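You operate a simulated robot arm through the tools that you are given. There is no shell and no other tool. Be economical: measure what you need, move in short steps, check, and stop when the job is done.

The job below is to be done with a simulated two-armed robot. You get a single attempt, and the scene is never put back.

TASK
Take the lid off the yellow pot and lay it down on the green top of unit three. Take the blue cloth on the green top of unit three and put it away on the left end of the ink bench. Turn the unit two knob b to 3. Put the white jar marked "clips" from the green top of unit two on the grey top of unit two and the white jar that says "pins" on the top shelf of unit one. Take the brush from the green top of unit one and leave it on the right end of the ink bench. Fetch the card from the grey top of unit one and set it on the top of the compressor. Open the top guard of unit four. Any order will do. Set down upright: white jar, card.
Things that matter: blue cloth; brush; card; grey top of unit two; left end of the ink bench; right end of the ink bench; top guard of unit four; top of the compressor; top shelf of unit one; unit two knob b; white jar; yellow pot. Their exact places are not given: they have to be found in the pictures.

Only the result counts: the job must be done as asked and must still hold three seconds after the hand-in. Knocking over, shifting, dropping, spilling or breaking anything else fails it. Lids that push on must go on centred and level and be pressed home; caps that screw on are set level and turned clockwise until they are tight. Flat cloth is picked up by pressing the open fingertips on it (5 to 10 N) and closing them slowly along it; thin cloth reads only 2 to 8 mm in the jaws.

THE ROBOT
Two 7-joint arms with three-finger grippers on one trunk, on a base that drives. Base frame: it is fixed to the floor where the robot stands at the start and does not move with it; the origin is under the middle of the robot, x ahead of it, y to its left, z up. Lengths are in m, angles in rad, forces in N, time in s.
The left shoulder is at the start at [0.042, 0.154, 1.007], the right one opposite. With the tool pointing down near the work surface each hand reaches from about 0.1 to 0.56 m from the robot's upright axis, wherever it stands, measured 20 degrees to its own side. Places, roughly: blue cloth (8x6x5 cm) [0.5, 0.1, 1]; brush (10x4x4 cm) [3.7, -0.1, 1]; card [4, -1.5, 1]; grey top of unit two [2.3, -1.5, 1]; left end of the ink bench [-1.7, 2.9, 0.9]; right end of the ink bench [-0.2, 2.9, 0.9]; top guard of unit four [-0.8, -0.8, 1]; top of the compressor [4.5, -2, 0.6]; top shelf of unit one (18x59 cm) [3.9, -1.8, 0.78]; unit two knob b [2, -0.5, 1]; white jar [2, 0, 1]; yellow pot [0.5, 0, 1]. Payload 2.69 kg a hand.
The tool frame of a hand sits at the grasp point between the pads (the TCP): z along the fingers, y along the line on which they close. The tips reach 0.029 m beyond it. The gripper opens to 0.12 m. The gripper's body begins 0.078 m behind the TCP.
Orientation is that of the tool frame in the base frame, as a unit quaternion [x, y, z, w]. With the fingers straight down and closing along the base's y, the tool's x points along the base's -x, its y along +y and its z along -z.

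THE INTERFACE
- The arms move only by the tool arm_command. It takes "left_steps", "right_steps" or both (then of equal length, played together; a hand with none holds still); each is a list that holds one entry, the list of rows, each a list of 7 numbers: the finger opening in m, from 0 to 0.12, then the shift along the base's x, y, z in units of 200 mm (1.0 is 200 mm), then the turn, a rotation vector about the base's x, y, z in units of 60 degrees (1.0 is 60 degrees). In form: [[[fingers, tx, ty, tz, ax, ay, az], ...]]. A call has 1 to 10 rows; each row is the pose to reach, as a shift and turn from the pose commanded when the call began. A call with a number of a shift or a turn outside -1 to 1 is refused whole. A row lasts 0.2 s, in which the tool goes at most 0.05 m and 0.15 rad; a call with a longer step from one row to the next is refused whole, and so is a gripper value outside its range. Where a pose cannot be reached the arm comes as near as it can. A force on the tool above 40 N (or 10 N above the force at the start of the call, whichever is more), or a blocked arm, ends the call early, and 0.2 s more pass. The fingers move at their own pace and stop on an object; they squeeze with about 41 N. The grip force told is the motor's: it shows also when the fingers shut on nothing. Time passes only in rows, and 0.2 s behind the last, so rows that repeat a pose let the fingers close. It gives the time, the measured TCP pose, the force on the tool (base axes), the opening and the grip force at its end, in the units of the frame above (readings bear some noise), with the torque about the TCP (base axes, N m) and any sound that the robot's microphone picked up, and new pictures: "pictures" is both (left out), scene, wrist or none (wrist: the cameras of the hands that moved).
- Cameras (640 x 400 px; columns grow to the right, rows downward): "scene" is now at [0.0875, -0.0754, 1.1734]; the picture's right is [-0.97, -0.25, 0.00], its down [-0.13, 0.52, -0.85] and it looks along [0.21, -0.82, -0.53] (base axes); focal length 214 px, centre (320, 200). "left" rides on the left gripper at [0.063, 0, -0.104] in its tool frame; the picture's right is [0.00, 1.00, 0.00], its down [-0.83, 0.00, -0.56] and it looks along [-0.56, 0.00, 0.83] (tool axes); focal length 275 px, centre (320, 200). "right" rides on the right gripper at [0.063, 0, -0.104] in its tool frame; the picture's right is [0.00, 1.00, 0.00], its down [-0.83, 0.00, -0.56] and it looks along [-0.56, 0.00, 0.83] (tool axes); focal length 275 px, centre (320, 200).
- move_column(by): slides the trunk up (or, below 0, down) by that many m; the arms and the scene camera ride with it, the base frame stays. It gives what a move gives, with no picture.
- roll_base(legs): drives the robot by 1 to 6 legs, each [ahead, left, turn to the left] in m, m and rad, along the robot's own axes; the way and the turn of a leg run together, so that a leg with both is an arc; at most 1.5 m and 3.142 rad a leg. The arms and the cameras ride along, it lands a little off, and it stops where it bumps. It gives what a move gives, and a new picture of the scene camera.
- turn_head(pan, tilt): turns the head with the scene camera to pan (to the left, within 1.396 rad either way) and tilt (down, from -0.506 to 1.204), counted from straight ahead of the robot. It gives what a move gives, and a new picture of the scene camera.
- locate(camera, pixels): for up to 12 pixels [column, row] of the newest picture of that camera ("zoom" is the newest enlarged one), the place [x, y, z] in the base frame of the surface seen there, good to about 0.003 m, but the place of the scene camera against the robot may be out by one fixed shift of up to 0.025 m in any direction. No time passes.
- enlarge(camera, box): a new picture of the part [left, top, right, bottom] of that camera's present view, enlarged. No time passes.
- finish_job(): hands the job in; it is judged then, once.

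Go step by step. Measure first, check grasps and placings, and put right what went wrong. The budget is 131 turns and 260 pictures, counting those below and the enlarged ones. Unless the task says otherwise, let go and move clear before handing in, and close with one line.

The tools are called after "Emit:" as a command line: name --argument value ..., lists and objects as JSON in quotes. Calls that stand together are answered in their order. arm_command: Moves the arms, as the interface text tells. Its arguments: {"type":"object","properties":{"left_steps":{"type":"array"},"right_steps":{"type":"array"},"pictures":{"type":"string","enum":["both","scene","wrist","none"]}},"required":[]} The other tools are called the same way: move_column (by) slides the trunk up or down; roll_base (legs) drives the base; turn_head (pan, tilt) turns the head that bears the scene camera; locate (camera, pixels) gives the place of the surface under pixels of a picture; enlarge (camera, box) takes an enlarged picture of a part of a camera's view; finish_job () hands the job in.

At the start:

```text
clock: 0.0
left_tcp_pos: [0.3419, -0.0381, 1.0002]
left_tcp_rot: [0.0, 1.0, 0.0, -0.001]
left_wrist_force: [-0.6, 1.0, -1.1]
left_moment: [0.02, 0.01, 0.01]
left_opening: 0.1201
left_grip_force: 0.1
right_tcp_pos: [0.3226, -0.4605, 1.0002]
right_tcp_rot: [0.0, 1.0, -0.001, 0.001]
right_wrist_force: [-0.1, 0.4, -0.4]
right_moment: [0.01, 0.0, -0.02]
right_opening: 0.1199
right_grip_force: 0.0
trunk travel left (down, up): [-0.375, 0.063]
robot x, y, heading: [0.0011, 0.0006, -0.001]
head pan, tilt: [-1.318, 0.562]
```

scene: 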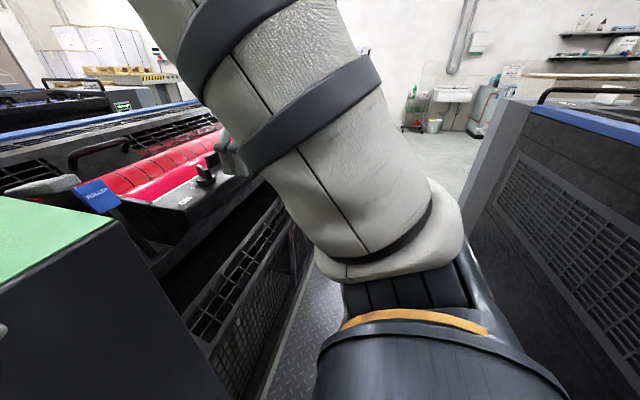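
right: 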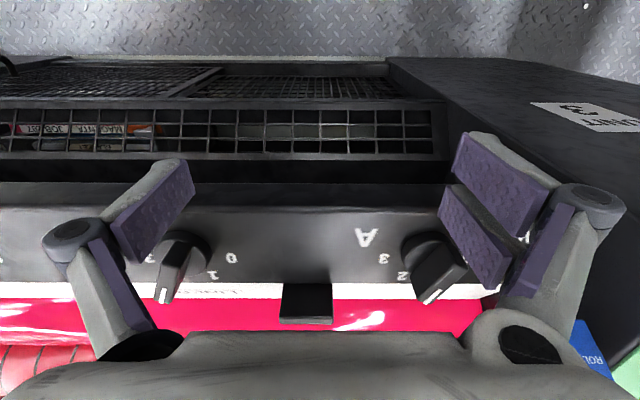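
left: 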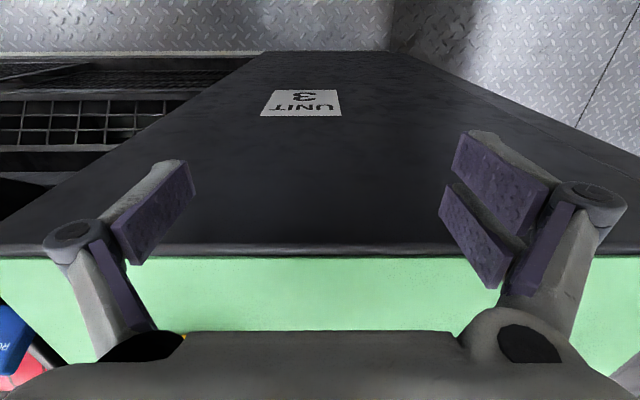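

The scene view looks right, past the arm; unit three's green top is at the left edge. I'll look ahead and around first.

Emit:
turn_head --pan 0.2 --tilt 0.6

```text
clock: 1.6
left_tcp_pos: [0.3421, -0.0372, 0.9997]
left_tcp_rot: [-0.001, 1.0, 0.0, 0.0]
left_wrist_force: [0.4, -0.9, 0.2]
left_moment: [-0.01, -0.02, 0.01]
left_opening: 0.1202
left_grip_force: 0.1
right_tcp_pos: [0.3244, -0.4596, 0.9996]
right_tcp_rot: [0.0, 1.0, 0.0, 0.0]
right_wrist_force: [-0.1, -0.7, 0.5]
right_moment: [0.01, -0.04, -0.01]
right_opening: 0.1202
right_grip_force: 0.1
trunk travel left (down, up): [-0.375, 0.063]
robot x, y, heading: [0.0031, -0.0028, -0.001]
head pan, tilt: [0.201, 0.6]
```

scene: 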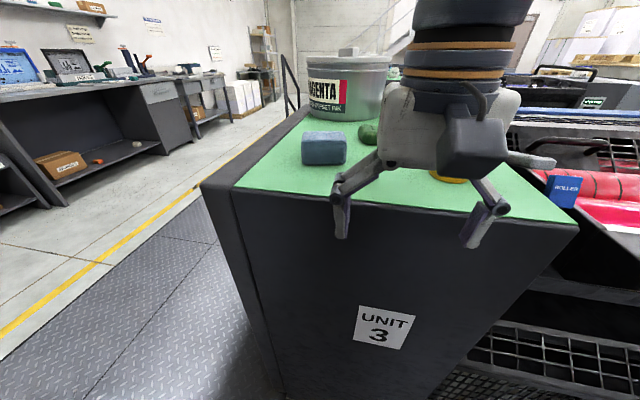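

The blue cloth is at (324,147), and the yellow pot is hidden behind the left gripper at (448,178). I'll measure these and move the left hand out of the way.

Emit:
locate --camera "scene" --pixels '[[324, 140], [303, 163], [346, 163], [324, 134], [448, 180], [368, 133], [240, 185], [575, 222], [320, 110], [40, 165]]'

Emit:
arm_command --left_steps '[[[0.12, -0.1, 0.15, 0.2, 0, 0, 0], [0.12, -0.2, 0.3, 0.4, 0, 0, 0], [0.12, -0.3, 0.5, 0.5, 0, 0, 0], [0.12, -0.4, 0.7, 0.5, 0, 0, 0], [0.12, -0.5, 0.9, 0.5, 0, 0, 0], [0.12, -0.5, 1.0, 0.5, 0, 0, 0]]]' --pictures "both"

```text
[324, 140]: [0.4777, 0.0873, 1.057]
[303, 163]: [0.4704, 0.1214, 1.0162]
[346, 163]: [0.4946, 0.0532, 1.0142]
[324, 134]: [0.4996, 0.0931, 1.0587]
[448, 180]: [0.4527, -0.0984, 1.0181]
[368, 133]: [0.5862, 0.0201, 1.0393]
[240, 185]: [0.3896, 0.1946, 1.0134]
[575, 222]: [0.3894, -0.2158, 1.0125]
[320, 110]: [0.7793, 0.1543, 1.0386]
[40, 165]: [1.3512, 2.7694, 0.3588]
```

```text
refused: row 1 steps farther than a row can; nothing moved
```

The surface heights came back, but my step was too long. I'll repeat the move with smaller steps.

Emit:
arm_command --left_steps '[[[0.12, 0, 0, 0.24, 0, 0, 0], [0.12, 0, 0, 0.48, 0, 0, 0], [0.12, -0.1, 0.2, 0.5, 0, 0, 0], [0.12, -0.2, 0.4, 0.5, 0, 0, 0], [0.12, -0.3, 0.6, 0.5, 0, 0, 0], [0.12, -0.4, 0.8, 0.5, 0, 0, 0], [0.12, -0.4, 1.0, 0.5, 0, 0, 0]]]' --pictures "both"

```text
clock: 3.2
left_tcp_pos: [0.2605, 0.1637, 1.0985]
left_tcp_rot: [0.0, 1.0, -0.001, 0.0]
left_wrist_force: [-0.4, -0.2, 0.1]
left_moment: [0.02, -0.01, -0.02]
left_opening: 0.1197
left_grip_force: 0.0
right_tcp_pos: [0.3224, -0.4599, 0.9998]
right_tcp_rot: [0.0, 1.0, 0.0, -0.001]
right_wrist_force: [1.0, 0.8, 0.4]
right_moment: [-0.01, 0.02, 0.01]
right_opening: 0.12
right_grip_force: 0.0
trunk travel left (down, up): [-0.375, 0.063]
robot x, y, heading: [0.0007, 0.001, 0.001]
head pan, tilt: [0.201, 0.6]
```

scene: 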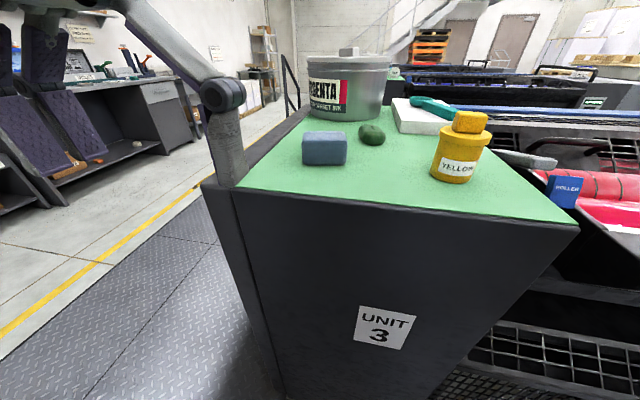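
left: 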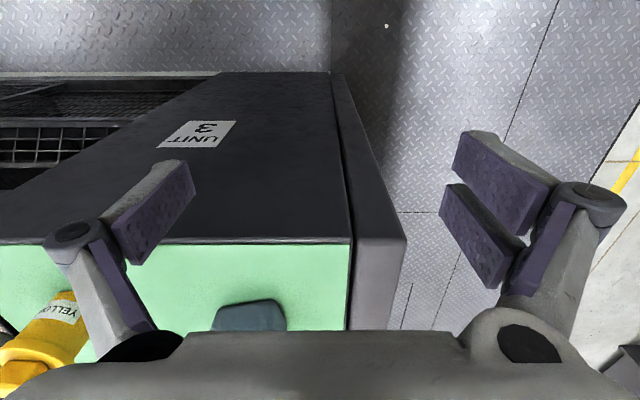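

The pot with its lid and knob is at (458,150). I'll zoom in on it and cross-calibrate the scene camera on the unit 3 label.

Emit:
enlarge --camera "scene" --box '[280, 60, 520, 210]'

Emit:
locate --camera "scene" --pixels '[[361, 306], [414, 317], [404, 349], [354, 338], [324, 136], [324, 158], [470, 116], [460, 135], [453, 175], [371, 130], [425, 118]]'

Emit:
locate --camera "left" --pixels '[[221, 147], [159, 146], [193, 121], [236, 122], [250, 320], [250, 305], [20, 370], [50, 320]]'

```text
2.67 times, centred on (400, 135) of scene
```

zoom: 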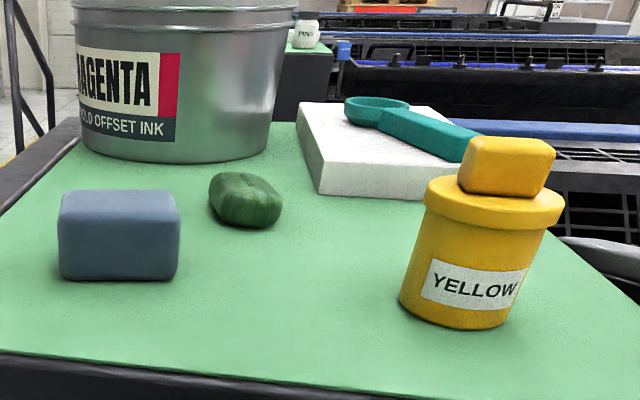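

```text
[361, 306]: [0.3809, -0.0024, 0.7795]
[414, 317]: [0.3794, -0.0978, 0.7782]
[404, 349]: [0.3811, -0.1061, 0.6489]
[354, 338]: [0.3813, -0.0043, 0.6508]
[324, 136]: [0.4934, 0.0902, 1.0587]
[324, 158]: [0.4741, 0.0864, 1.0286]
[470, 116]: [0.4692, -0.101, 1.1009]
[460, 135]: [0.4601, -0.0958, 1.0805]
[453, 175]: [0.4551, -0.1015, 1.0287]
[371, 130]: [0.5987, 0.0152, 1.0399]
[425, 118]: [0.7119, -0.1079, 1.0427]
```

```text
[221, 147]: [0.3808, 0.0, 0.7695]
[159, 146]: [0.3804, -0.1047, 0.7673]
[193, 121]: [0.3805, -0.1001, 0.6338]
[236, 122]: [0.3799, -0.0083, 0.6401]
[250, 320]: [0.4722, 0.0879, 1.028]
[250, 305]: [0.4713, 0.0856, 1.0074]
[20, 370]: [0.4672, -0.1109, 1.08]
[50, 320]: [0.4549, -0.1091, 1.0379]
```

Comparing the cameras, the scene camera reads about 0.0115 too high in z, and x and y agree. The pot is within the right hand's reach, so I'll bring the right hand up and over it.

Emit:
arm_command --right_steps '[[[0.12, 0, 0, 0.24, 0, 0, 0], [0.12, 0, 0, 0.48, 0, 0, 0], [0.12, 0, 0, 0.72, 0, 0, 0], [0.12, 0, 0.1, 0.9, 0, 0, 0], [0.12, 0, 0.3, 0.95, 0, 0, 0], [0.12, 0, 0.54, 0.95, 0, 0, 0], [0.12, 0, 0.78, 0.95, 0, 0, 0], [0.12, 0, 1.0, 0.95, 0, 0, 0]]]' --pictures "none"

Emit:
arm_command --right_steps '[[[0.12, 0.1, 0.2, 0, 0, 0, 0], [0.12, 0.2, 0.4, 0, 0, 0, 0], [0.12, 0.3, 0.6, 0, 0, 0, 0], [0.12, 0.5, 0.73, 0, 0, 0, 0], [0.12, 0.6, 0.75, 0, 0, 0, 0]]]' --pictures "both"

```text
clock: 5.0
left_tcp_pos: [0.2616, 0.1635, 1.0978]
left_tcp_rot: [0.0, 1.0, 0.0, 0.0]
left_wrist_force: [0.3, -0.1, -0.1]
left_moment: [-0.04, 0.05, -0.02]
left_opening: 0.1201
left_grip_force: 0.1
right_tcp_pos: [0.3594, -0.3073, 1.1529]
right_tcp_rot: [0.0, 1.0, -0.001, 0.001]
right_wrist_force: [0.3, 0.4, -0.2]
right_moment: [-0.07, 0.05, -0.01]
right_opening: 0.12
right_grip_force: 0.0
right hand out of reach, approached as far as the arm can: row 4, 5, 6, 7, 8
trunk travel left (down, up): [-0.375, 0.063]
robot x, y, heading: [0.0034, 0.002, -0.001]
head pan, tilt: [0.201, 0.6]
```

```text
clock: 6.2
left_tcp_pos: [0.2612, 0.1623, 1.0979]
left_tcp_rot: [0.0, 1.0, 0.001, 0.0]
left_wrist_force: [-0.9, -0.3, -0.3]
left_moment: [0.0, -0.01, 0.02]
left_opening: 0.1199
left_grip_force: 0.0
right_tcp_pos: [0.4527, -0.1672, 1.1518]
right_tcp_rot: [0.0, 1.0, 0.0, 0.002]
right_wrist_force: [0.7, -0.1, -0.7]
right_moment: [-0.01, 0.03, -0.04]
right_opening: 0.1199
right_grip_force: 0.1
right hand out of reach, approached as far as the arm can: row 1, 2, 3, 4, 5
trunk travel left (down, up): [-0.375, 0.063]
robot x, y, heading: [-0.0023, 0.0007, -0.0]
head pan, tilt: [0.201, 0.6]
```

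scene: 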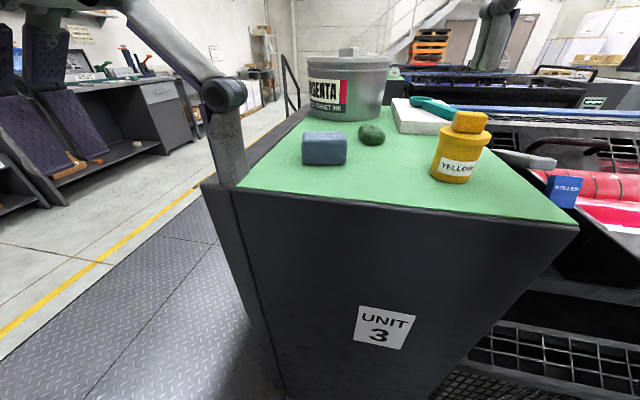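
right: 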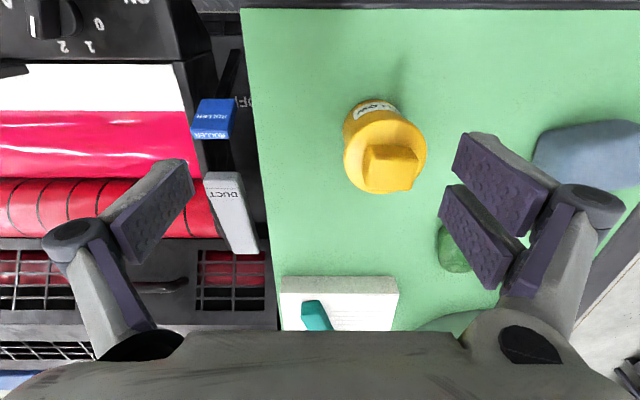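

The right wrist sees the pot from above: knob top at (390,165), lid at (385,150). I'll measure it there.

Emit:
locate --camera "right" --pixels '[[390, 150], [366, 148], [414, 155], [365, 185], [410, 188], [390, 172], [385, 112], [350, 140], [426, 150], [588, 150], [585, 126], [335, 210]]'

Emit:
enlarge --camera "right" --box '[300, 60, 460, 240]'

```text
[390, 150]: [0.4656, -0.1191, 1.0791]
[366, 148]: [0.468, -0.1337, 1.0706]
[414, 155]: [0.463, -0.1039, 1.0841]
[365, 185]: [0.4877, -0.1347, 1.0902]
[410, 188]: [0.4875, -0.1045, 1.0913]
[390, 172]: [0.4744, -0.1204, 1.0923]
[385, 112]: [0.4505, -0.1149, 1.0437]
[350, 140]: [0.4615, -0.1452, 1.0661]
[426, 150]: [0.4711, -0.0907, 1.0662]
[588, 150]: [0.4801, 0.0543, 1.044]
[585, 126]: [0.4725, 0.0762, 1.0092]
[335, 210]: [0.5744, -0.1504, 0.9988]
```

```text
2.22 times, centred on (380, 150) of right
```

zoom: 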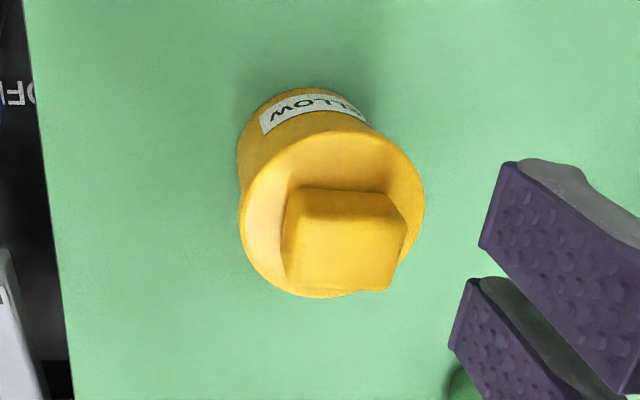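

The knob spans y -0.134 to -0.104 with its centre near (0.476, -0.119), z 1.068 to 1.092, and it is about 30 mm wide. The last commanded pose was out of reach, so I'll make a small downward move to re-sync and read the pose.

Emit:
arm_command --right_steps '[[[0.08, 0, 0, -0.2, 0, 0, 0], [0.08, 0, 0, -0.2, 0, 0, 0]]]' --pictures "none"

```text
clock: 6.8
left_tcp_pos: [0.2596, 0.1626, 1.0976]
left_tcp_rot: [0.0, 1.0, 0.0, 0.0]
left_wrist_force: [0.1, -0.2, 0.4]
left_moment: [0.02, -0.02, 0.02]
left_opening: 0.1199
left_grip_force: 0.0
right_tcp_pos: [0.4536, -0.1668, 1.1119]
right_tcp_rot: [-0.001, 1.0, 0.0, 0.002]
right_wrist_force: [1.8, 4.1, 12.7]
right_moment: [0.69, -0.26, 0.02]
right_opening: 0.0887
right_grip_force: 5.6
trunk travel left (down, up): [-0.375, 0.063]
robot x, y, heading: [0.0009, 0.0009, -0.001]
head pan, tilt: [0.201, 0.6]
```

A finger touched the knob (12.7 N, opening stopped at 0.089). I'll back straight up and look.

Emit:
arm_command --right_steps '[[[0.09, 0, 0, 0.1, 0, 0, 0], [0.12, 0, 0, 0.2, 0, 0, 0]]]' --pictures "both"

```text
clock: 7.4
left_tcp_pos: [0.2609, 0.1613, 1.0983]
left_tcp_rot: [0.0, 1.0, 0.0, -0.001]
left_wrist_force: [0.7, -0.6, 0.1]
left_moment: [0.02, 0.06, 0.01]
left_opening: 0.1199
left_grip_force: 0.0
right_tcp_pos: [0.4515, -0.1684, 1.1508]
right_tcp_rot: [0.0, 1.0, 0.0, 0.0]
right_wrist_force: [0.5, -0.4, 0.0]
right_moment: [-0.02, 0.0, 0.01]
right_opening: 0.12
right_grip_force: 0.2
trunk travel left (down, up): [-0.375, 0.063]
robot x, y, heading: [-0.0021, 0.0028, 0.001]
head pan, tilt: [0.201, 0.6]
```

scene: 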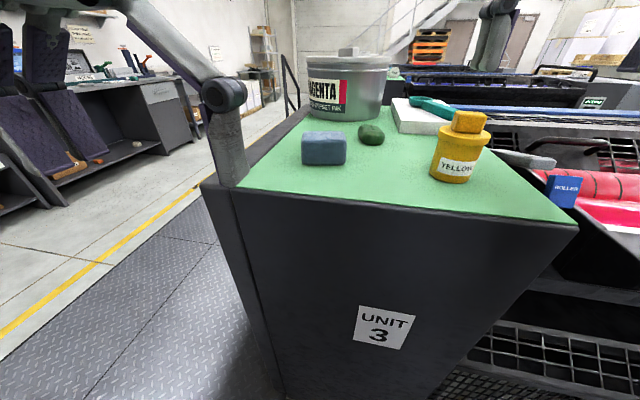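
right: 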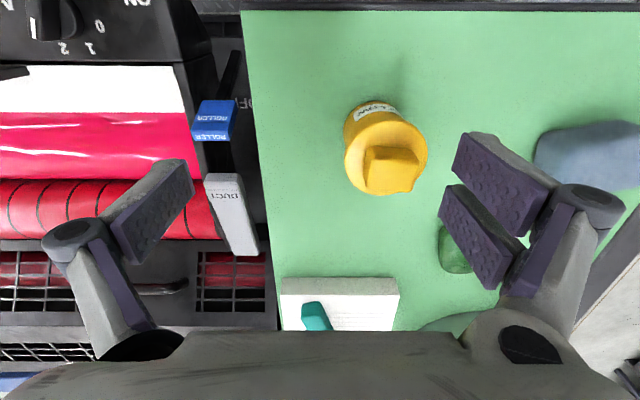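

Nothing shifted. I'll move sideways first, keeping the tips above the knob, and check the alignment.

Emit:
arm_command --right_steps '[[[0.12, 0.03, 0.12, -0.04, 0, 0, 0], [0.1, 0.115, 0.24, -0.08, 0, 0, 0], [0.09, 0.115, 0.24, -0.08, 0, 0, 0]]]' --pictures "wrist"

```text
clock: 8.2
left_tcp_pos: [0.2613, 0.1619, 1.0977]
left_tcp_rot: [0.0, 1.0, 0.001, 0.0]
left_wrist_force: [1.0, 0.2, 1.1]
left_moment: [-0.03, 0.0, 0.01]
left_opening: 0.1199
left_grip_force: 0.1
right_tcp_pos: [0.4706, -0.1202, 1.1315]
right_tcp_rot: [0.0, 1.0, -0.001, 0.001]
right_wrist_force: [0.9, 0.2, 0.7]
right_moment: [0.05, 0.02, -0.02]
right_opening: 0.0898
right_grip_force: 0.0
right hand out of reach, approached as far as the arm can: row 2, 3
trunk travel left (down, up): [-0.375, 0.063]
robot x, y, heading: [-0.0024, -0.0005, 0.005]
head pan, tilt: [0.201, 0.6]
```

right: 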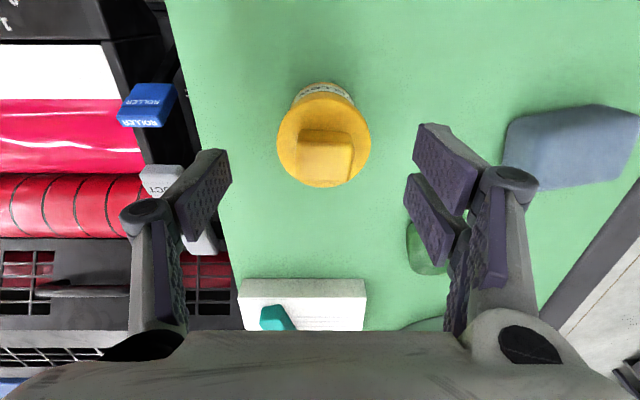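

The fingers straddle the knob (300–352) evenly. I'll go down to z 1.098 and close.

Emit:
arm_command --right_steps '[[[0.09, 0.03, 0, -0.1, 0, 0, 0], [0.09, 0.03, 0, -0.165, 0, 0, 0], [0.0, 0.03, 0, -0.165, 0, 0, 0], [0.0, 0.03, 0, -0.165, 0, 0, 0], [0.0, 0.03, 0, -0.165, 0, 0, 0]]]' --pictures "wrist"

```text
clock: 9.4
left_tcp_pos: [0.2601, 0.1631, 1.0968]
left_tcp_rot: [0.0, 1.0, 0.0, -0.001]
left_wrist_force: [0.5, -0.3, -0.5]
left_moment: [0.01, 0.04, -0.01]
left_opening: 0.1201
left_grip_force: 0.0
right_tcp_pos: [0.4787, -0.12, 1.1008]
right_tcp_rot: [0.0, 1.0, 0.0, 0.0]
right_wrist_force: [-0.7, 1.3, 0.0]
right_moment: [-0.03, -0.02, 0.02]
right_opening: 0.033
right_grip_force: 41.2
trunk travel left (down, up): [-0.375, 0.063]
robot x, y, heading: [-0.0002, 0.0026, 0.002]
head pan, tilt: [0.201, 0.6]
heard: snap
```

right: 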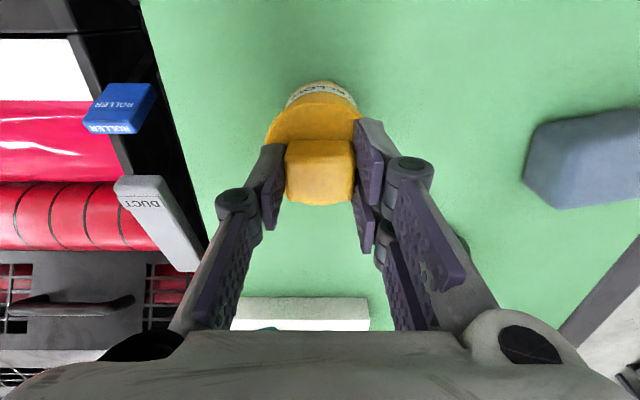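

The knob is gripped at 33 mm, and a snap was heard. I'll lift slightly and check whether the lid comes off alone.

Emit:
arm_command --right_steps '[[[0.0, 0, 0, 0.03, 0, 0, 0], [0.0, 0, 0, 0.06, 0, 0, 0], [0.0, 0, 0, 0.1, 0, 0, 0], [0.0, 0, 0, 0.13, 0, 0, 0]]]' --pictures "both"

```text
clock: 10.4
left_tcp_pos: [0.2606, 0.1627, 1.0984]
left_tcp_rot: [-0.001, 1.0, 0.0, 0.0]
left_wrist_force: [-0.7, -0.4, 0.5]
left_moment: [-0.01, -0.01, -0.01]
left_opening: 0.1198
left_grip_force: 0.1
right_tcp_pos: [0.4766, -0.1197, 1.126]
right_tcp_rot: [0.0, 1.0, 0.0, 0.0]
right_wrist_force: [0.1, -0.4, -0.5]
right_moment: [-0.01, -0.01, 0.02]
right_opening: 0.0
right_grip_force: 27.9
trunk travel left (down, up): [-0.375, 0.063]
robot x, y, heading: [-0.001, -0.0, 0.003]
head pan, tilt: [0.201, 0.6]
```

scene: 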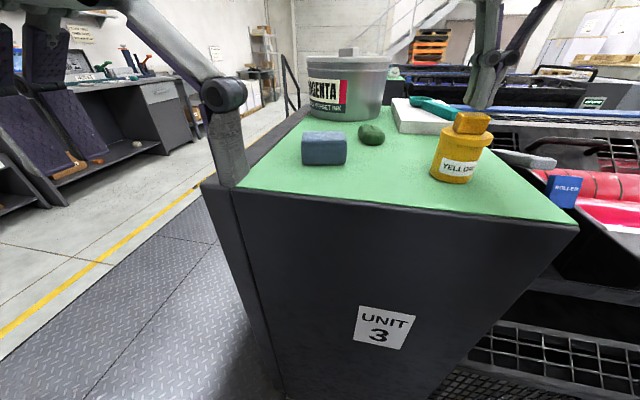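
right: 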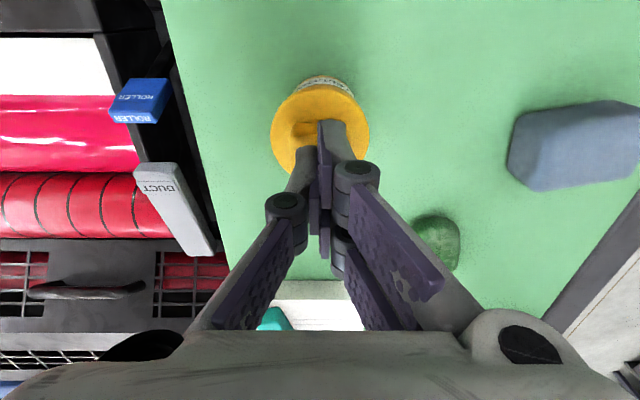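

The fingers slipped off the knob and the lid is still on. I'll take a closer look before retrying.

Emit:
enlarge --camera "scene" --box '[400, 90, 520, 200]'

Emit:
arm_command --right_steps '[[[0.05, 0, 0, 0.02, 0, 0, 0], [0.07, -0.01, 0, 0.02, 0, 0, 0]]]' --pictures "wrist"

```text
3.64 times, centred on (460, 145) of scene
```

zoom: 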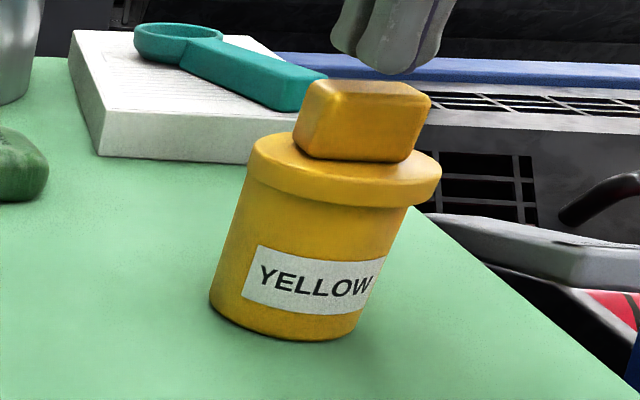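

```text
clock: 11.0
left_tcp_pos: [0.261, 0.1619, 1.098]
left_tcp_rot: [0.0, 1.0, 0.001, 0.0]
left_wrist_force: [0.1, 0.4, -0.8]
left_moment: [0.0, -0.03, -0.01]
left_opening: 0.1199
left_grip_force: 0.0
right_tcp_pos: [0.4747, -0.1202, 1.1292]
right_tcp_rot: [0.0, 1.0, 0.0, 0.001]
right_wrist_force: [0.1, 0.2, 0.4]
right_moment: [0.03, -0.01, 0.06]
right_opening: 0.07
right_grip_force: 0.0
trunk travel left (down, up): [-0.375, 0.063]
robot x, y, heading: [-0.0024, -0.0025, 0.002]
head pan, tilt: [0.201, 0.6]
```

right: 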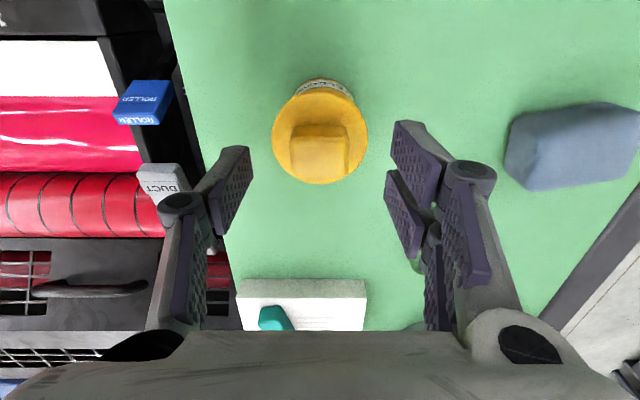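

Emit:
locate --camera "right" --pixels '[[282, 140], [357, 140], [320, 108], [284, 162], [357, 162], [292, 130], [345, 127], [318, 155], [318, 172], [294, 155], [347, 155], [320, 140]]'

```text
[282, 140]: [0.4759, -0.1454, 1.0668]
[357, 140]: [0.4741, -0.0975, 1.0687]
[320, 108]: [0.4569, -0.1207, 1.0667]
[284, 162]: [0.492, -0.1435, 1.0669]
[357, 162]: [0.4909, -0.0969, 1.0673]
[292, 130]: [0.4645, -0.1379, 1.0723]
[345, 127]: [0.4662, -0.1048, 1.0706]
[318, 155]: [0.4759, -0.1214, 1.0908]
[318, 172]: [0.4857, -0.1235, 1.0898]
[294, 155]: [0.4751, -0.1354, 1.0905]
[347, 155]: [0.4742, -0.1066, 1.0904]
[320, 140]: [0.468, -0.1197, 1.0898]
```

The lid top is at z 1.067 and the knob top at 1.0905, centre (0.479, -0.121). I'll regrip 4 mm deeper and pull very gently to read the force.

Emit:
arm_command --right_steps '[[[0.07, 0.02, -0.005, -0.1, 0, 0, 0], [0.07, 0.02, -0.005, -0.15, 0, 0, 0], [0.07, 0.02, -0.005, -0.165, 0, 0, 0], [0.0, 0.02, -0.005, -0.165, 0, 0, 0], [0.0, 0.02, -0.005, -0.165, 0, 0, 0], [0.0, 0.02, -0.005, -0.165, 0, 0, 0], [0.0, 0.02, -0.005, -0.165, 0, 0, 0]]]' --pictures "none"

Emit:
arm_command --right_steps '[[[0.0, 0, 0, 0.005, 0, 0, 0], [0.0, 0, 0, 0.01, 0, 0, 0], [0.0, 0, 0, 0.015, 0, 0, 0]]]' --pictures "wrist"

```text
clock: 12.6
left_tcp_pos: [0.2597, 0.1624, 1.0985]
left_tcp_rot: [0.0, 1.0, -0.001, 0.0]
left_wrist_force: [-0.2, -0.6, 0.1]
left_moment: [-0.03, -0.03, -0.02]
left_opening: 0.1201
left_grip_force: 0.0
right_tcp_pos: [0.4788, -0.1203, 1.0974]
right_tcp_rot: [0.0, 1.0, 0.0, 0.002]
right_wrist_force: [4.3, 5.9, 9.7]
right_moment: [0.25, -0.23, 0.04]
right_opening: 0.0329
right_grip_force: 41.3
trunk travel left (down, up): [-0.375, 0.063]
robot x, y, heading: [-0.0025, -0.0012, -0.001]
head pan, tilt: [0.201, 0.6]
heard: snap
```

```text
clock: 13.4
left_tcp_pos: [0.2602, 0.1616, 1.0971]
left_tcp_rot: [0.0, 1.0, 0.0, 0.0]
left_wrist_force: [0.2, 1.0, -0.1]
left_moment: [-0.01, 0.02, 0.0]
left_opening: 0.1199
left_grip_force: 0.1
right_tcp_pos: [0.4783, -0.1211, 1.0989]
right_tcp_rot: [0.0, 1.0, -0.001, 0.0]
right_wrist_force: [-0.1, 0.1, 0.6]
right_moment: [-0.03, 0.01, 0.03]
right_opening: 0.0327
right_grip_force: 41.2
trunk travel left (down, up): [-0.375, 0.063]
robot x, y, heading: [0.0031, 0.0029, -0.005]
head pan, tilt: [0.201, 0.6]
heard: snap
```

right: 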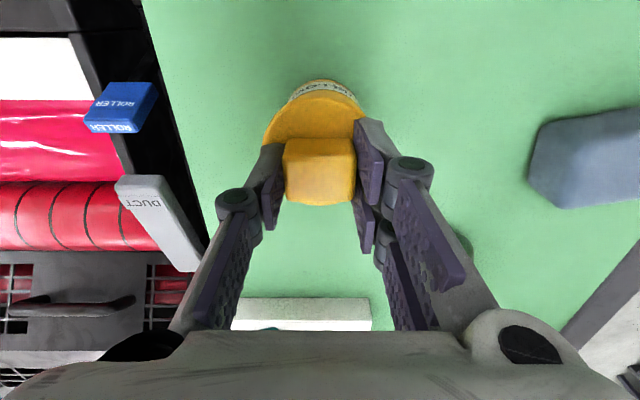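

Another snap, and the force is back near zero. I'll keep lifting slowly and see whether the lid follows.

Emit:
arm_command --right_steps '[[[0.0, 0, 0, 0.01, 0, 0, 0], [0.0, 0, 0, 0.02, 0, 0, 0], [0.0, 0, 0, 0.03, 0, 0, 0], [0.0, 0, 0, 0.04, 0, 0, 0]]]' --pictures "both"

```text
clock: 14.4
left_tcp_pos: [0.2602, 0.1618, 1.0979]
left_tcp_rot: [0.0, 1.0, 0.0, 0.0]
left_wrist_force: [-0.1, 0.7, 0.1]
left_moment: [0.04, -0.04, -0.02]
left_opening: 0.1201
left_grip_force: 0.0
right_tcp_pos: [0.4787, -0.1193, 1.108]
right_tcp_rot: [0.0, 1.0, 0.0, 0.0]
right_wrist_force: [-0.1, 1.1, -0.5]
right_moment: [-0.04, 0.06, 0.02]
right_opening: 0.0328
right_grip_force: 41.1
trunk travel left (down, up): [-0.375, 0.063]
robot x, y, heading: [0.0017, 0.0008, 0.001]
head pan, tilt: [0.201, 0.6]
```

scene: 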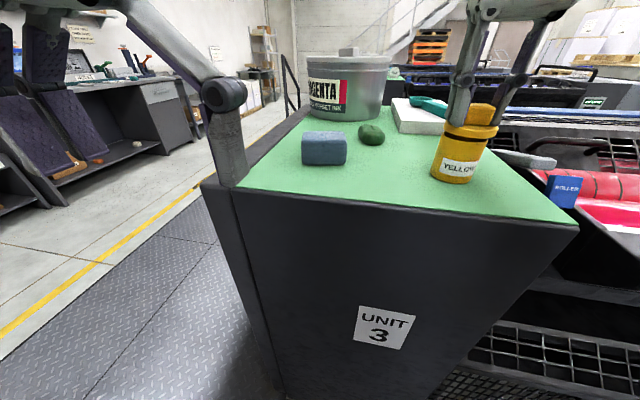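
right: 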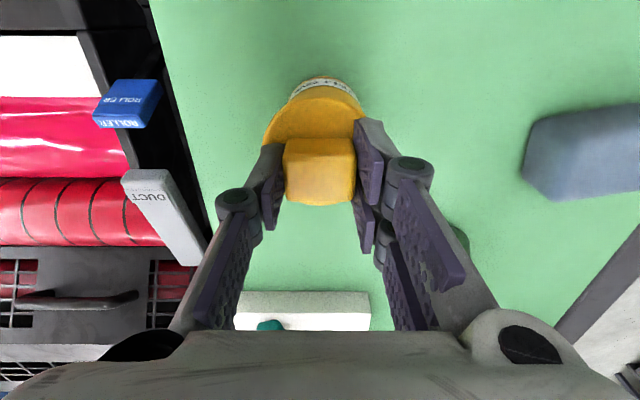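

A dark gap shows at (470,140): the lid is off. I'll raise it, carry it to free green top near (0.44, -0.03), and lower to just above.

Emit:
arm_command --right_steps '[[[0.0, 0, 0, 0.05, 0, 0, 0], [0.0, 0, 0, 0.11, 0, 0, 0], [0.0, -0.05, 0.15, 0.11, 0, 0, 0], [0.0, -0.12, 0.3, 0.11, 0, 0, 0], [0.0, -0.19, 0.45, 0.1, 0, 0, 0], [0.0, -0.19, 0.45, 0.0, 0, 0, 0], [0.0, -0.19, 0.45, -0.15, 0, 0, 0], [0.0, -0.19, 0.45, -0.24, 0, 0, 0]]]' --pictures "both"

```text
clock: 16.2
left_tcp_pos: [0.2611, 0.1628, 1.0981]
left_tcp_rot: [0.001, 1.0, 0.0, 0.0]
left_wrist_force: [0.0, -0.1, 0.5]
left_moment: [0.0, -0.03, 0.01]
left_opening: 0.12
left_grip_force: 0.1
right_tcp_pos: [0.4412, -0.03, 1.0584]
right_tcp_rot: [0.0, 1.0, 0.0, 0.002]
right_wrist_force: [0.3, 0.0, -0.8]
right_moment: [0.07, 0.02, 0.03]
right_opening: 0.0328
right_grip_force: 40.7
right hand out of reach, approached as far as the arm can: row 2
trunk travel left (down, up): [-0.375, 0.063]
robot x, y, heading: [-0.0001, 0.001, -0.002]
head pan, tilt: [0.201, 0.6]
```

scene: 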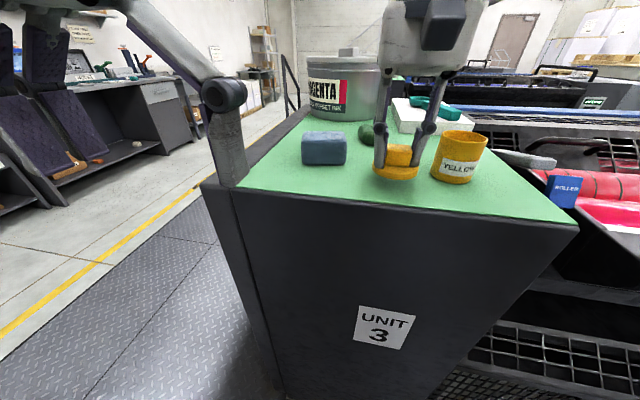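
right: 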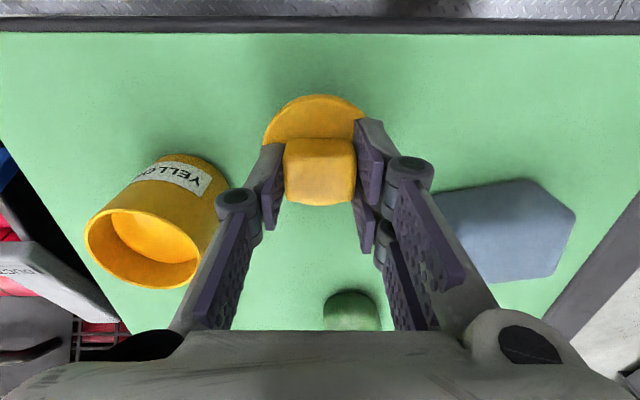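

The lid is off and held over a clear spot. I'll lower it slowly to contact.

Emit:
arm_command --right_steps '[[[0.0, 0, 0, -0.02, 0, 0, 0], [0.0, 0, 0, -0.04, 0, 0, 0], [0.0, 0, 0, -0.06, 0, 0, 0]]]' --pictures "none"

```text
clock: 17.0
left_tcp_pos: [0.2613, 0.163, 1.0975]
left_tcp_rot: [0.0, 1.0, 0.0, 0.0]
left_wrist_force: [0.2, 1.2, 0.5]
left_moment: [-0.02, 0.01, 0.02]
left_opening: 0.1197
left_grip_force: 0.0
right_tcp_pos: [0.4414, -0.0317, 1.0469]
right_tcp_rot: [0.0, 1.0, 0.0, 0.001]
right_wrist_force: [-0.6, 0.4, -0.2]
right_moment: [0.0, 0.02, -0.03]
right_opening: 0.0328
right_grip_force: 40.8
trunk travel left (down, up): [-0.375, 0.063]
robot x, y, heading: [0.0025, -0.0022, 0.0]
head pan, tilt: [0.201, 0.6]
```

Emit:
arm_command --right_steps '[[[0.0, 0, 0, -0.01, 0, 0, 0], [0.0, 0, 0, -0.02, 0, 0, 0], [0.0, 0, 0, -0.03, 0, 0, 0]]]' --pictures "scene"

```text
clock: 17.8
left_tcp_pos: [0.2595, 0.1626, 1.0975]
left_tcp_rot: [-0.001, 1.0, 0.0, 0.0]
left_wrist_force: [0.4, -0.1, 0.2]
left_moment: [-0.05, -0.02, 0.01]
left_opening: 0.1201
left_grip_force: 0.1
right_tcp_pos: [0.4401, -0.0306, 1.0411]
right_tcp_rot: [0.0, 1.0, 0.0, 0.0]
right_wrist_force: [0.3, 1.0, -1.1]
right_moment: [0.01, -0.02, -0.01]
right_opening: 0.0329
right_grip_force: 41.6
trunk travel left (down, up): [-0.375, 0.063]
robot x, y, heading: [0.0019, -0.0008, 0.001]
head pan, tilt: [0.201, 0.6]
```

scene: 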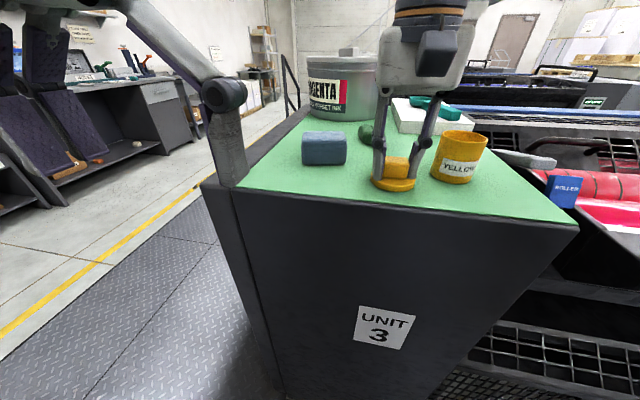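

Emit:
arm_command --right_steps '[[[0.0, 0, 0, -0.01, 0, 0, 0], [0.0, 0, 0, -0.02, 0, 0, 0]]]' --pictures "none"

Emit:
enlarge --camera "scene" --box '[340, 130, 500, 230]'

```text
clock: 18.4
left_tcp_pos: [0.2612, 0.1621, 1.098]
left_tcp_rot: [0.0, 1.0, 0.0, 0.0]
left_wrist_force: [-0.2, 0.2, 0.0]
left_moment: [0.0, -0.01, -0.01]
left_opening: 0.1198
left_grip_force: 0.0
right_tcp_pos: [0.4402, -0.0317, 1.0366]
right_tcp_rot: [0.0, 1.0, 0.0, 0.0]
right_wrist_force: [0.4, 1.4, -0.9]
right_moment: [0.03, 0.03, -0.02]
right_opening: 0.0328
right_grip_force: 40.9
trunk travel left (down, up): [-0.375, 0.063]
robot x, y, heading: [0.0029, 0.0005, 0.002]
head pan, tilt: [0.201, 0.6]
```

```text
4.00 times, centred on (420, 180) of scene
```

zoom: 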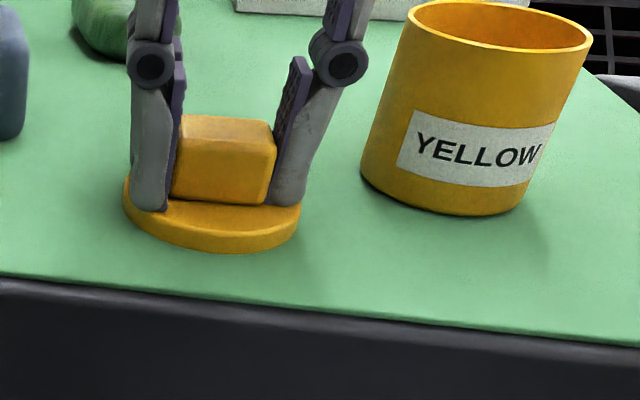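

Emit:
arm_command --right_steps '[[[0.0, 0, 0, -0.01, 0, 0, 0], [0.0, 0, 0, -0.02, 0, 0, 0]]]' --pictures "none"

Emit:
enlarge --camera "scene" --box '[340, 130, 500, 230]'

```text
clock: 19.0
left_tcp_pos: [0.2598, 0.1624, 1.0986]
left_tcp_rot: [0.0, 1.0, 0.0, 0.001]
left_wrist_force: [0.2, 0.6, -0.4]
left_moment: [-0.03, -0.03, 0.01]
left_opening: 0.1201
left_grip_force: 0.1
right_tcp_pos: [0.4404, -0.0302, 1.0353]
right_tcp_rot: [0.0, 1.0, -0.001, 0.002]
right_wrist_force: [4.1, -0.2, 11.8]
right_moment: [0.01, 0.08, -0.03]
right_opening: 0.0325
right_grip_force: 41.1
trunk travel left (down, up): [-0.375, 0.063]
robot x, y, heading: [-0.0006, 0.0019, -0.004]
head pan, tilt: [0.201, 0.6]
```

```text
4.00 times, centred on (420, 180) of scene
```

zoom: 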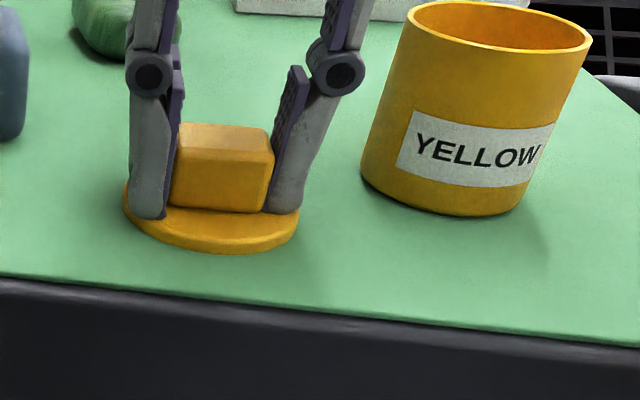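

Contact at 11.8 N: the lid is down. I'll release and lift clear, while bringing the left hand over the cloth.

Emit:
arm_command --right_steps '[[[0.055, 0, 0, 0.01, 0, 0, 0], [0.06, 0, 0, 0.01, 0, 0, 0], [0.06, 0, 0, 0.15, 0, 0, 0], [0.06, 0, 0, 0.35, 0, 0, 0], [0.06, -0.15, -0.1, 0.45, 0, 0, 0], [0.06, -0.3, -0.25, 0.45, 0, 0, 0], [0.06, -0.45, -0.4, 0.45, 0, 0, 0], [0.06, -0.6, -0.55, 0.45, 0, 0, 0]]]' --pictures "none"

Emit:
arm_command --left_steps '[[[0.12, 0.2, -0.07, 0.0, 0, 0, 0], [0.12, 0.4, -0.14, 0.05, 0, 0, 0], [0.12, 0.6, -0.21, 0.1, 0, 0, 0], [0.12, 0.8, -0.28, 0.12, 0, 0, 0], [0.12, 1.0, -0.35, 0.13, 0, 0, 0]]]' --pictures "both"

```text
clock: 20.8
left_tcp_pos: [0.2618, 0.1617, 1.0981]
left_tcp_rot: [0.0, 1.0, 0.0, 0.001]
left_wrist_force: [-0.8, -0.3, 0.9]
left_moment: [0.02, 0.02, -0.06]
left_opening: 0.1199
left_grip_force: 0.1
right_tcp_pos: [0.318, -0.1413, 1.1216]
right_tcp_rot: [0.0, 1.0, 0.0, 0.001]
right_wrist_force: [-0.3, 0.1, 0.2]
right_moment: [-0.01, -0.01, 0.0]
right_opening: 0.0602
right_grip_force: 0.0
trunk travel left (down, up): [-0.375, 0.063]
robot x, y, heading: [0.0025, 0.0003, -0.004]
head pan, tilt: [0.201, 0.6]
```

```text
clock: 22.0
left_tcp_pos: [0.4631, 0.0947, 1.127]
left_tcp_rot: [0.001, 1.0, 0.002, 0.0]
left_wrist_force: [0.1, -0.3, -0.7]
left_moment: [-0.01, 0.01, 0.01]
left_opening: 0.1197
left_grip_force: 0.1
right_tcp_pos: [0.3209, -0.1415, 1.1226]
right_tcp_rot: [0.0, 1.0, -0.001, 0.0]
right_wrist_force: [0.0, -0.3, -0.1]
right_moment: [0.0, -0.01, 0.0]
right_opening: 0.0601
right_grip_force: 0.0
trunk travel left (down, up): [-0.375, 0.063]
robot x, y, heading: [-0.0001, -0.0003, -0.004]
head pan, tilt: [0.201, 0.6]
```

scene: 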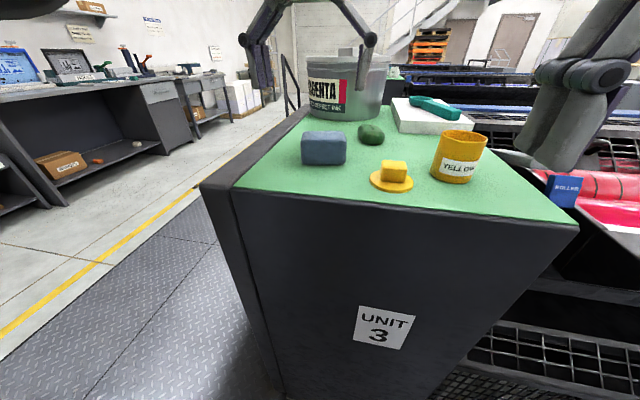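
left: 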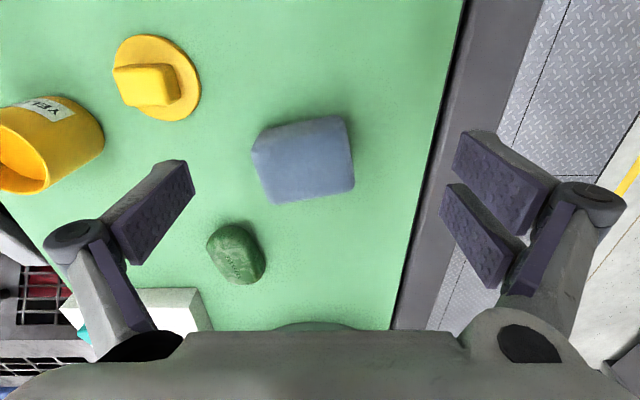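

The lid lies flat at (392,178) and the cloth is now in the left wrist's view. I'll measure it.

Emit:
locate --camera "left" --pixels '[[262, 150], [340, 135], [350, 185], [278, 200], [310, 170], [263, 133], [343, 118], [400, 200]]'

Emit:
enlarge --camera "left" --box '[220, 90, 400, 230]'

```text
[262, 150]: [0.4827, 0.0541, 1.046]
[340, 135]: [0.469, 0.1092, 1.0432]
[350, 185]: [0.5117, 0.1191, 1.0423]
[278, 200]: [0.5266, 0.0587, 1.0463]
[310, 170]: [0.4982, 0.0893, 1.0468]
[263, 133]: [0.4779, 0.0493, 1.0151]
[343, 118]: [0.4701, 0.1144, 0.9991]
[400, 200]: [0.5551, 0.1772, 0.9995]
```

```text
2.86 times, centred on (310, 160) of left
```

zoom: 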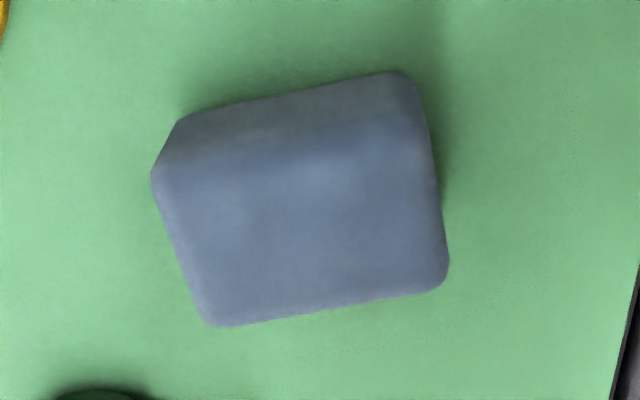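

The cloth block is centred at (0.498, 0.087), turned about +14°, 1.00 to 1.046 high. I'll align, lower, and grip it gently.

Emit:
arm_command --left_steps '[[[0.12, 0.1, -0.02, 0, 0, 0, 0.12], [0.12, 0.175, -0.038, -0.05, 0, 0, 0.233], [0.12, 0.175, -0.038, -0.25, 0, 0, 0.233], [0.12, 0.175, -0.038, -0.44, 0, 0, 0.233], [0.12, 0.175, -0.038, -0.47, 0, 0, 0.233], [0.0, 0.175, -0.038, -0.47, 0, 0, 0.233], [0.0, 0.175, -0.038, -0.47, 0, 0, 0.233], [0.0, 0.175, -0.038, -0.47, 0, 0, 0.233]]]' --pictures "wrist"

```text
clock: 23.8
left_tcp_pos: [0.4961, 0.0862, 1.0327]
left_tcp_rot: [-0.122, 0.993, 0.0, 0.001]
left_wrist_force: [-0.5, -0.4, 4.0]
left_moment: [0.01, 0.05, -0.05]
left_opening: 0.0742
left_grip_force: 41.0
left hand out of reach, approached as far as the arm can: row 1, 2
right_tcp_pos: [0.3185, -0.1414, 1.1216]
right_tcp_rot: [0.0, 1.0, 0.0, 0.0]
right_wrist_force: [0.1, 0.3, -0.7]
right_moment: [-0.01, 0.0, -0.01]
right_opening: 0.06
right_grip_force: 0.1
trunk travel left (down, up): [-0.375, 0.063]
robot x, y, heading: [-0.001, 0.0008, 0.002]
head pan, tilt: [0.201, 0.6]
```

left: 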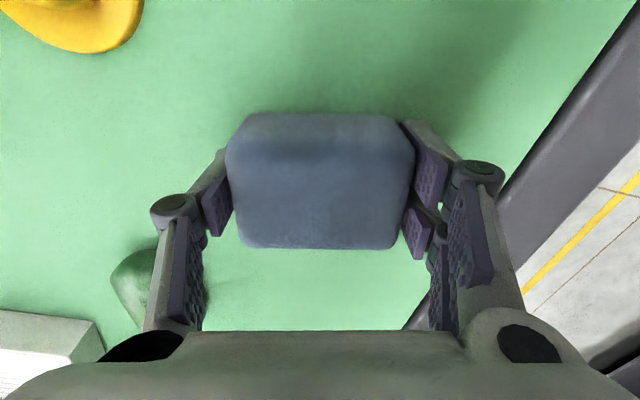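

The cloth is gripped at 74 mm. I'll lift it and pull both hands in for driving.

Emit:
arm_command --left_steps '[[[0.0, 0, 0, 0.12, 0, 0, 0], [0.0, 0, 0, 0.3, 0, 0, 0], [0.0, -0.1, 0, 0.42, 0, 0, 0], [0.0, -0.3, 0.05, 0.43, 0, 0, 0], [0.0, -0.5, 0.1, 0.43, 0, 0, 0], [0.0, -0.7, 0.2, 0.43, 0, 0, 0], [0.0, -0.9, 0.3, 0.43, 0, 0, 0], [0.0, -1.0, 0.4, 0.43, 0, 0, 0]]]' --right_steps '[[[0.06, 0, -0.05, 0, 0, 0, 0], [0.06, 0, -0.1, 0, 0, 0, 0], [0.06, 0, -0.2, 0, 0, 0, 0], [0.06, -0.1, -0.3, 0, 0, 0, 0], [0.06, -0.2, -0.4, 0, 0, 0, 0], [0.06, -0.3, -0.5, 0, 0, 0, 0], [0.06, -0.4, -0.5, 0, 0, 0, 0], [0.06, -0.4, -0.5, 0, 0, 0, 0]]]' --pictures "none"

Emit:
turn_head --pan 0.9 --tilt 0.3

Emit:
turn_head --pan -0.25 --tilt 0.4

```text
clock: 25.6
left_tcp_pos: [0.295, 0.1646, 1.1175]
left_tcp_rot: [-0.123, 0.992, 0.001, 0.001]
left_wrist_force: [-0.1, 0.2, -0.1]
left_moment: [-0.03, 0.0, 0.02]
left_opening: 0.074
left_grip_force: 40.5
right_tcp_pos: [0.2491, -0.2179, 1.0922]
right_tcp_rot: [0.0, 1.0, 0.0, -0.001]
right_wrist_force: [0.2, 0.4, 0.2]
right_moment: [-0.01, 0.0, 0.01]
right_opening: 0.0599
right_grip_force: 0.0
right hand out of reach, approached as far as the arm can: row 4, 5, 6, 7, 8
trunk travel left (down, up): [-0.375, 0.063]
robot x, y, heading: [0.001, 0.0002, -0.0]
head pan, tilt: [0.201, 0.6]
```

```text
clock: 26.7
left_tcp_pos: [0.2954, 0.1638, 1.1182]
left_tcp_rot: [-0.122, 0.993, -0.001, 0.0]
left_wrist_force: [0.2, 0.2, -0.6]
left_moment: [-0.02, -0.02, 0.0]
left_opening: 0.0739
left_grip_force: 40.9
right_tcp_pos: [0.2489, -0.2185, 1.092]
right_tcp_rot: [0.0, 1.0, 0.0, 0.0]
right_wrist_force: [-0.4, 0.0, 0.4]
right_moment: [0.01, -0.02, 0.03]
right_opening: 0.06
right_grip_force: 0.1
trunk travel left (down, up): [-0.375, 0.063]
robot x, y, heading: [0.0014, -0.0018, 0.001]
head pan, tilt: [0.901, 0.3]
```

scene: 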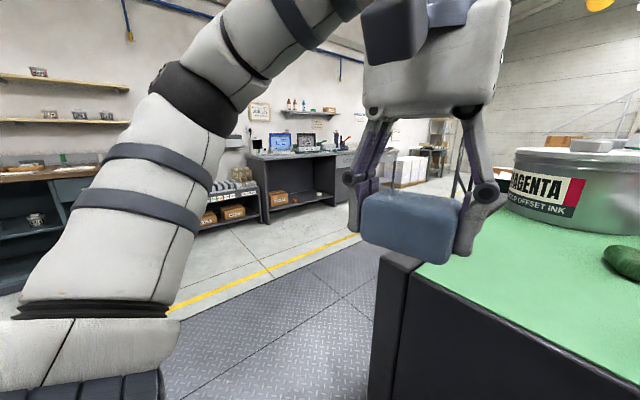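

```text
clock: 28.1
left_tcp_pos: [0.2962, 0.1633, 1.1191]
left_tcp_rot: [-0.122, 0.993, 0.001, 0.0]
left_wrist_force: [-0.5, -0.2, -1.6]
left_moment: [0.02, 0.0, -0.01]
left_opening: 0.0738
left_grip_force: 41.4
right_tcp_pos: [0.2494, -0.2182, 1.092]
right_tcp_rot: [0.0, 1.0, 0.0, 0.0]
right_wrist_force: [1.1, 0.6, -0.6]
right_moment: [-0.01, 0.0, -0.03]
right_opening: 0.0599
right_grip_force: 0.0
trunk travel left (down, up): [-0.375, 0.063]
robot x, y, heading: [-0.0008, -0.0033, 0.004]
head pan, tilt: [-0.25, 0.4]
```

scene: 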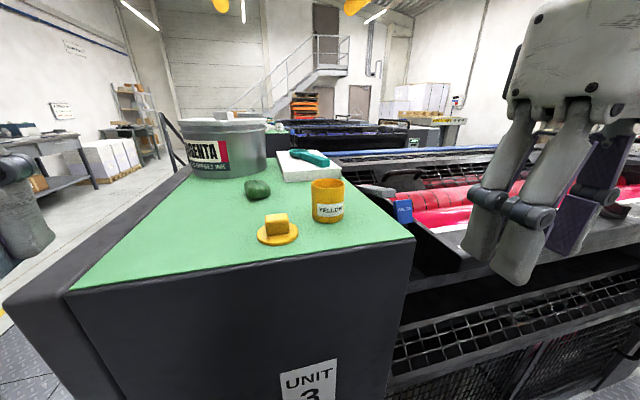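

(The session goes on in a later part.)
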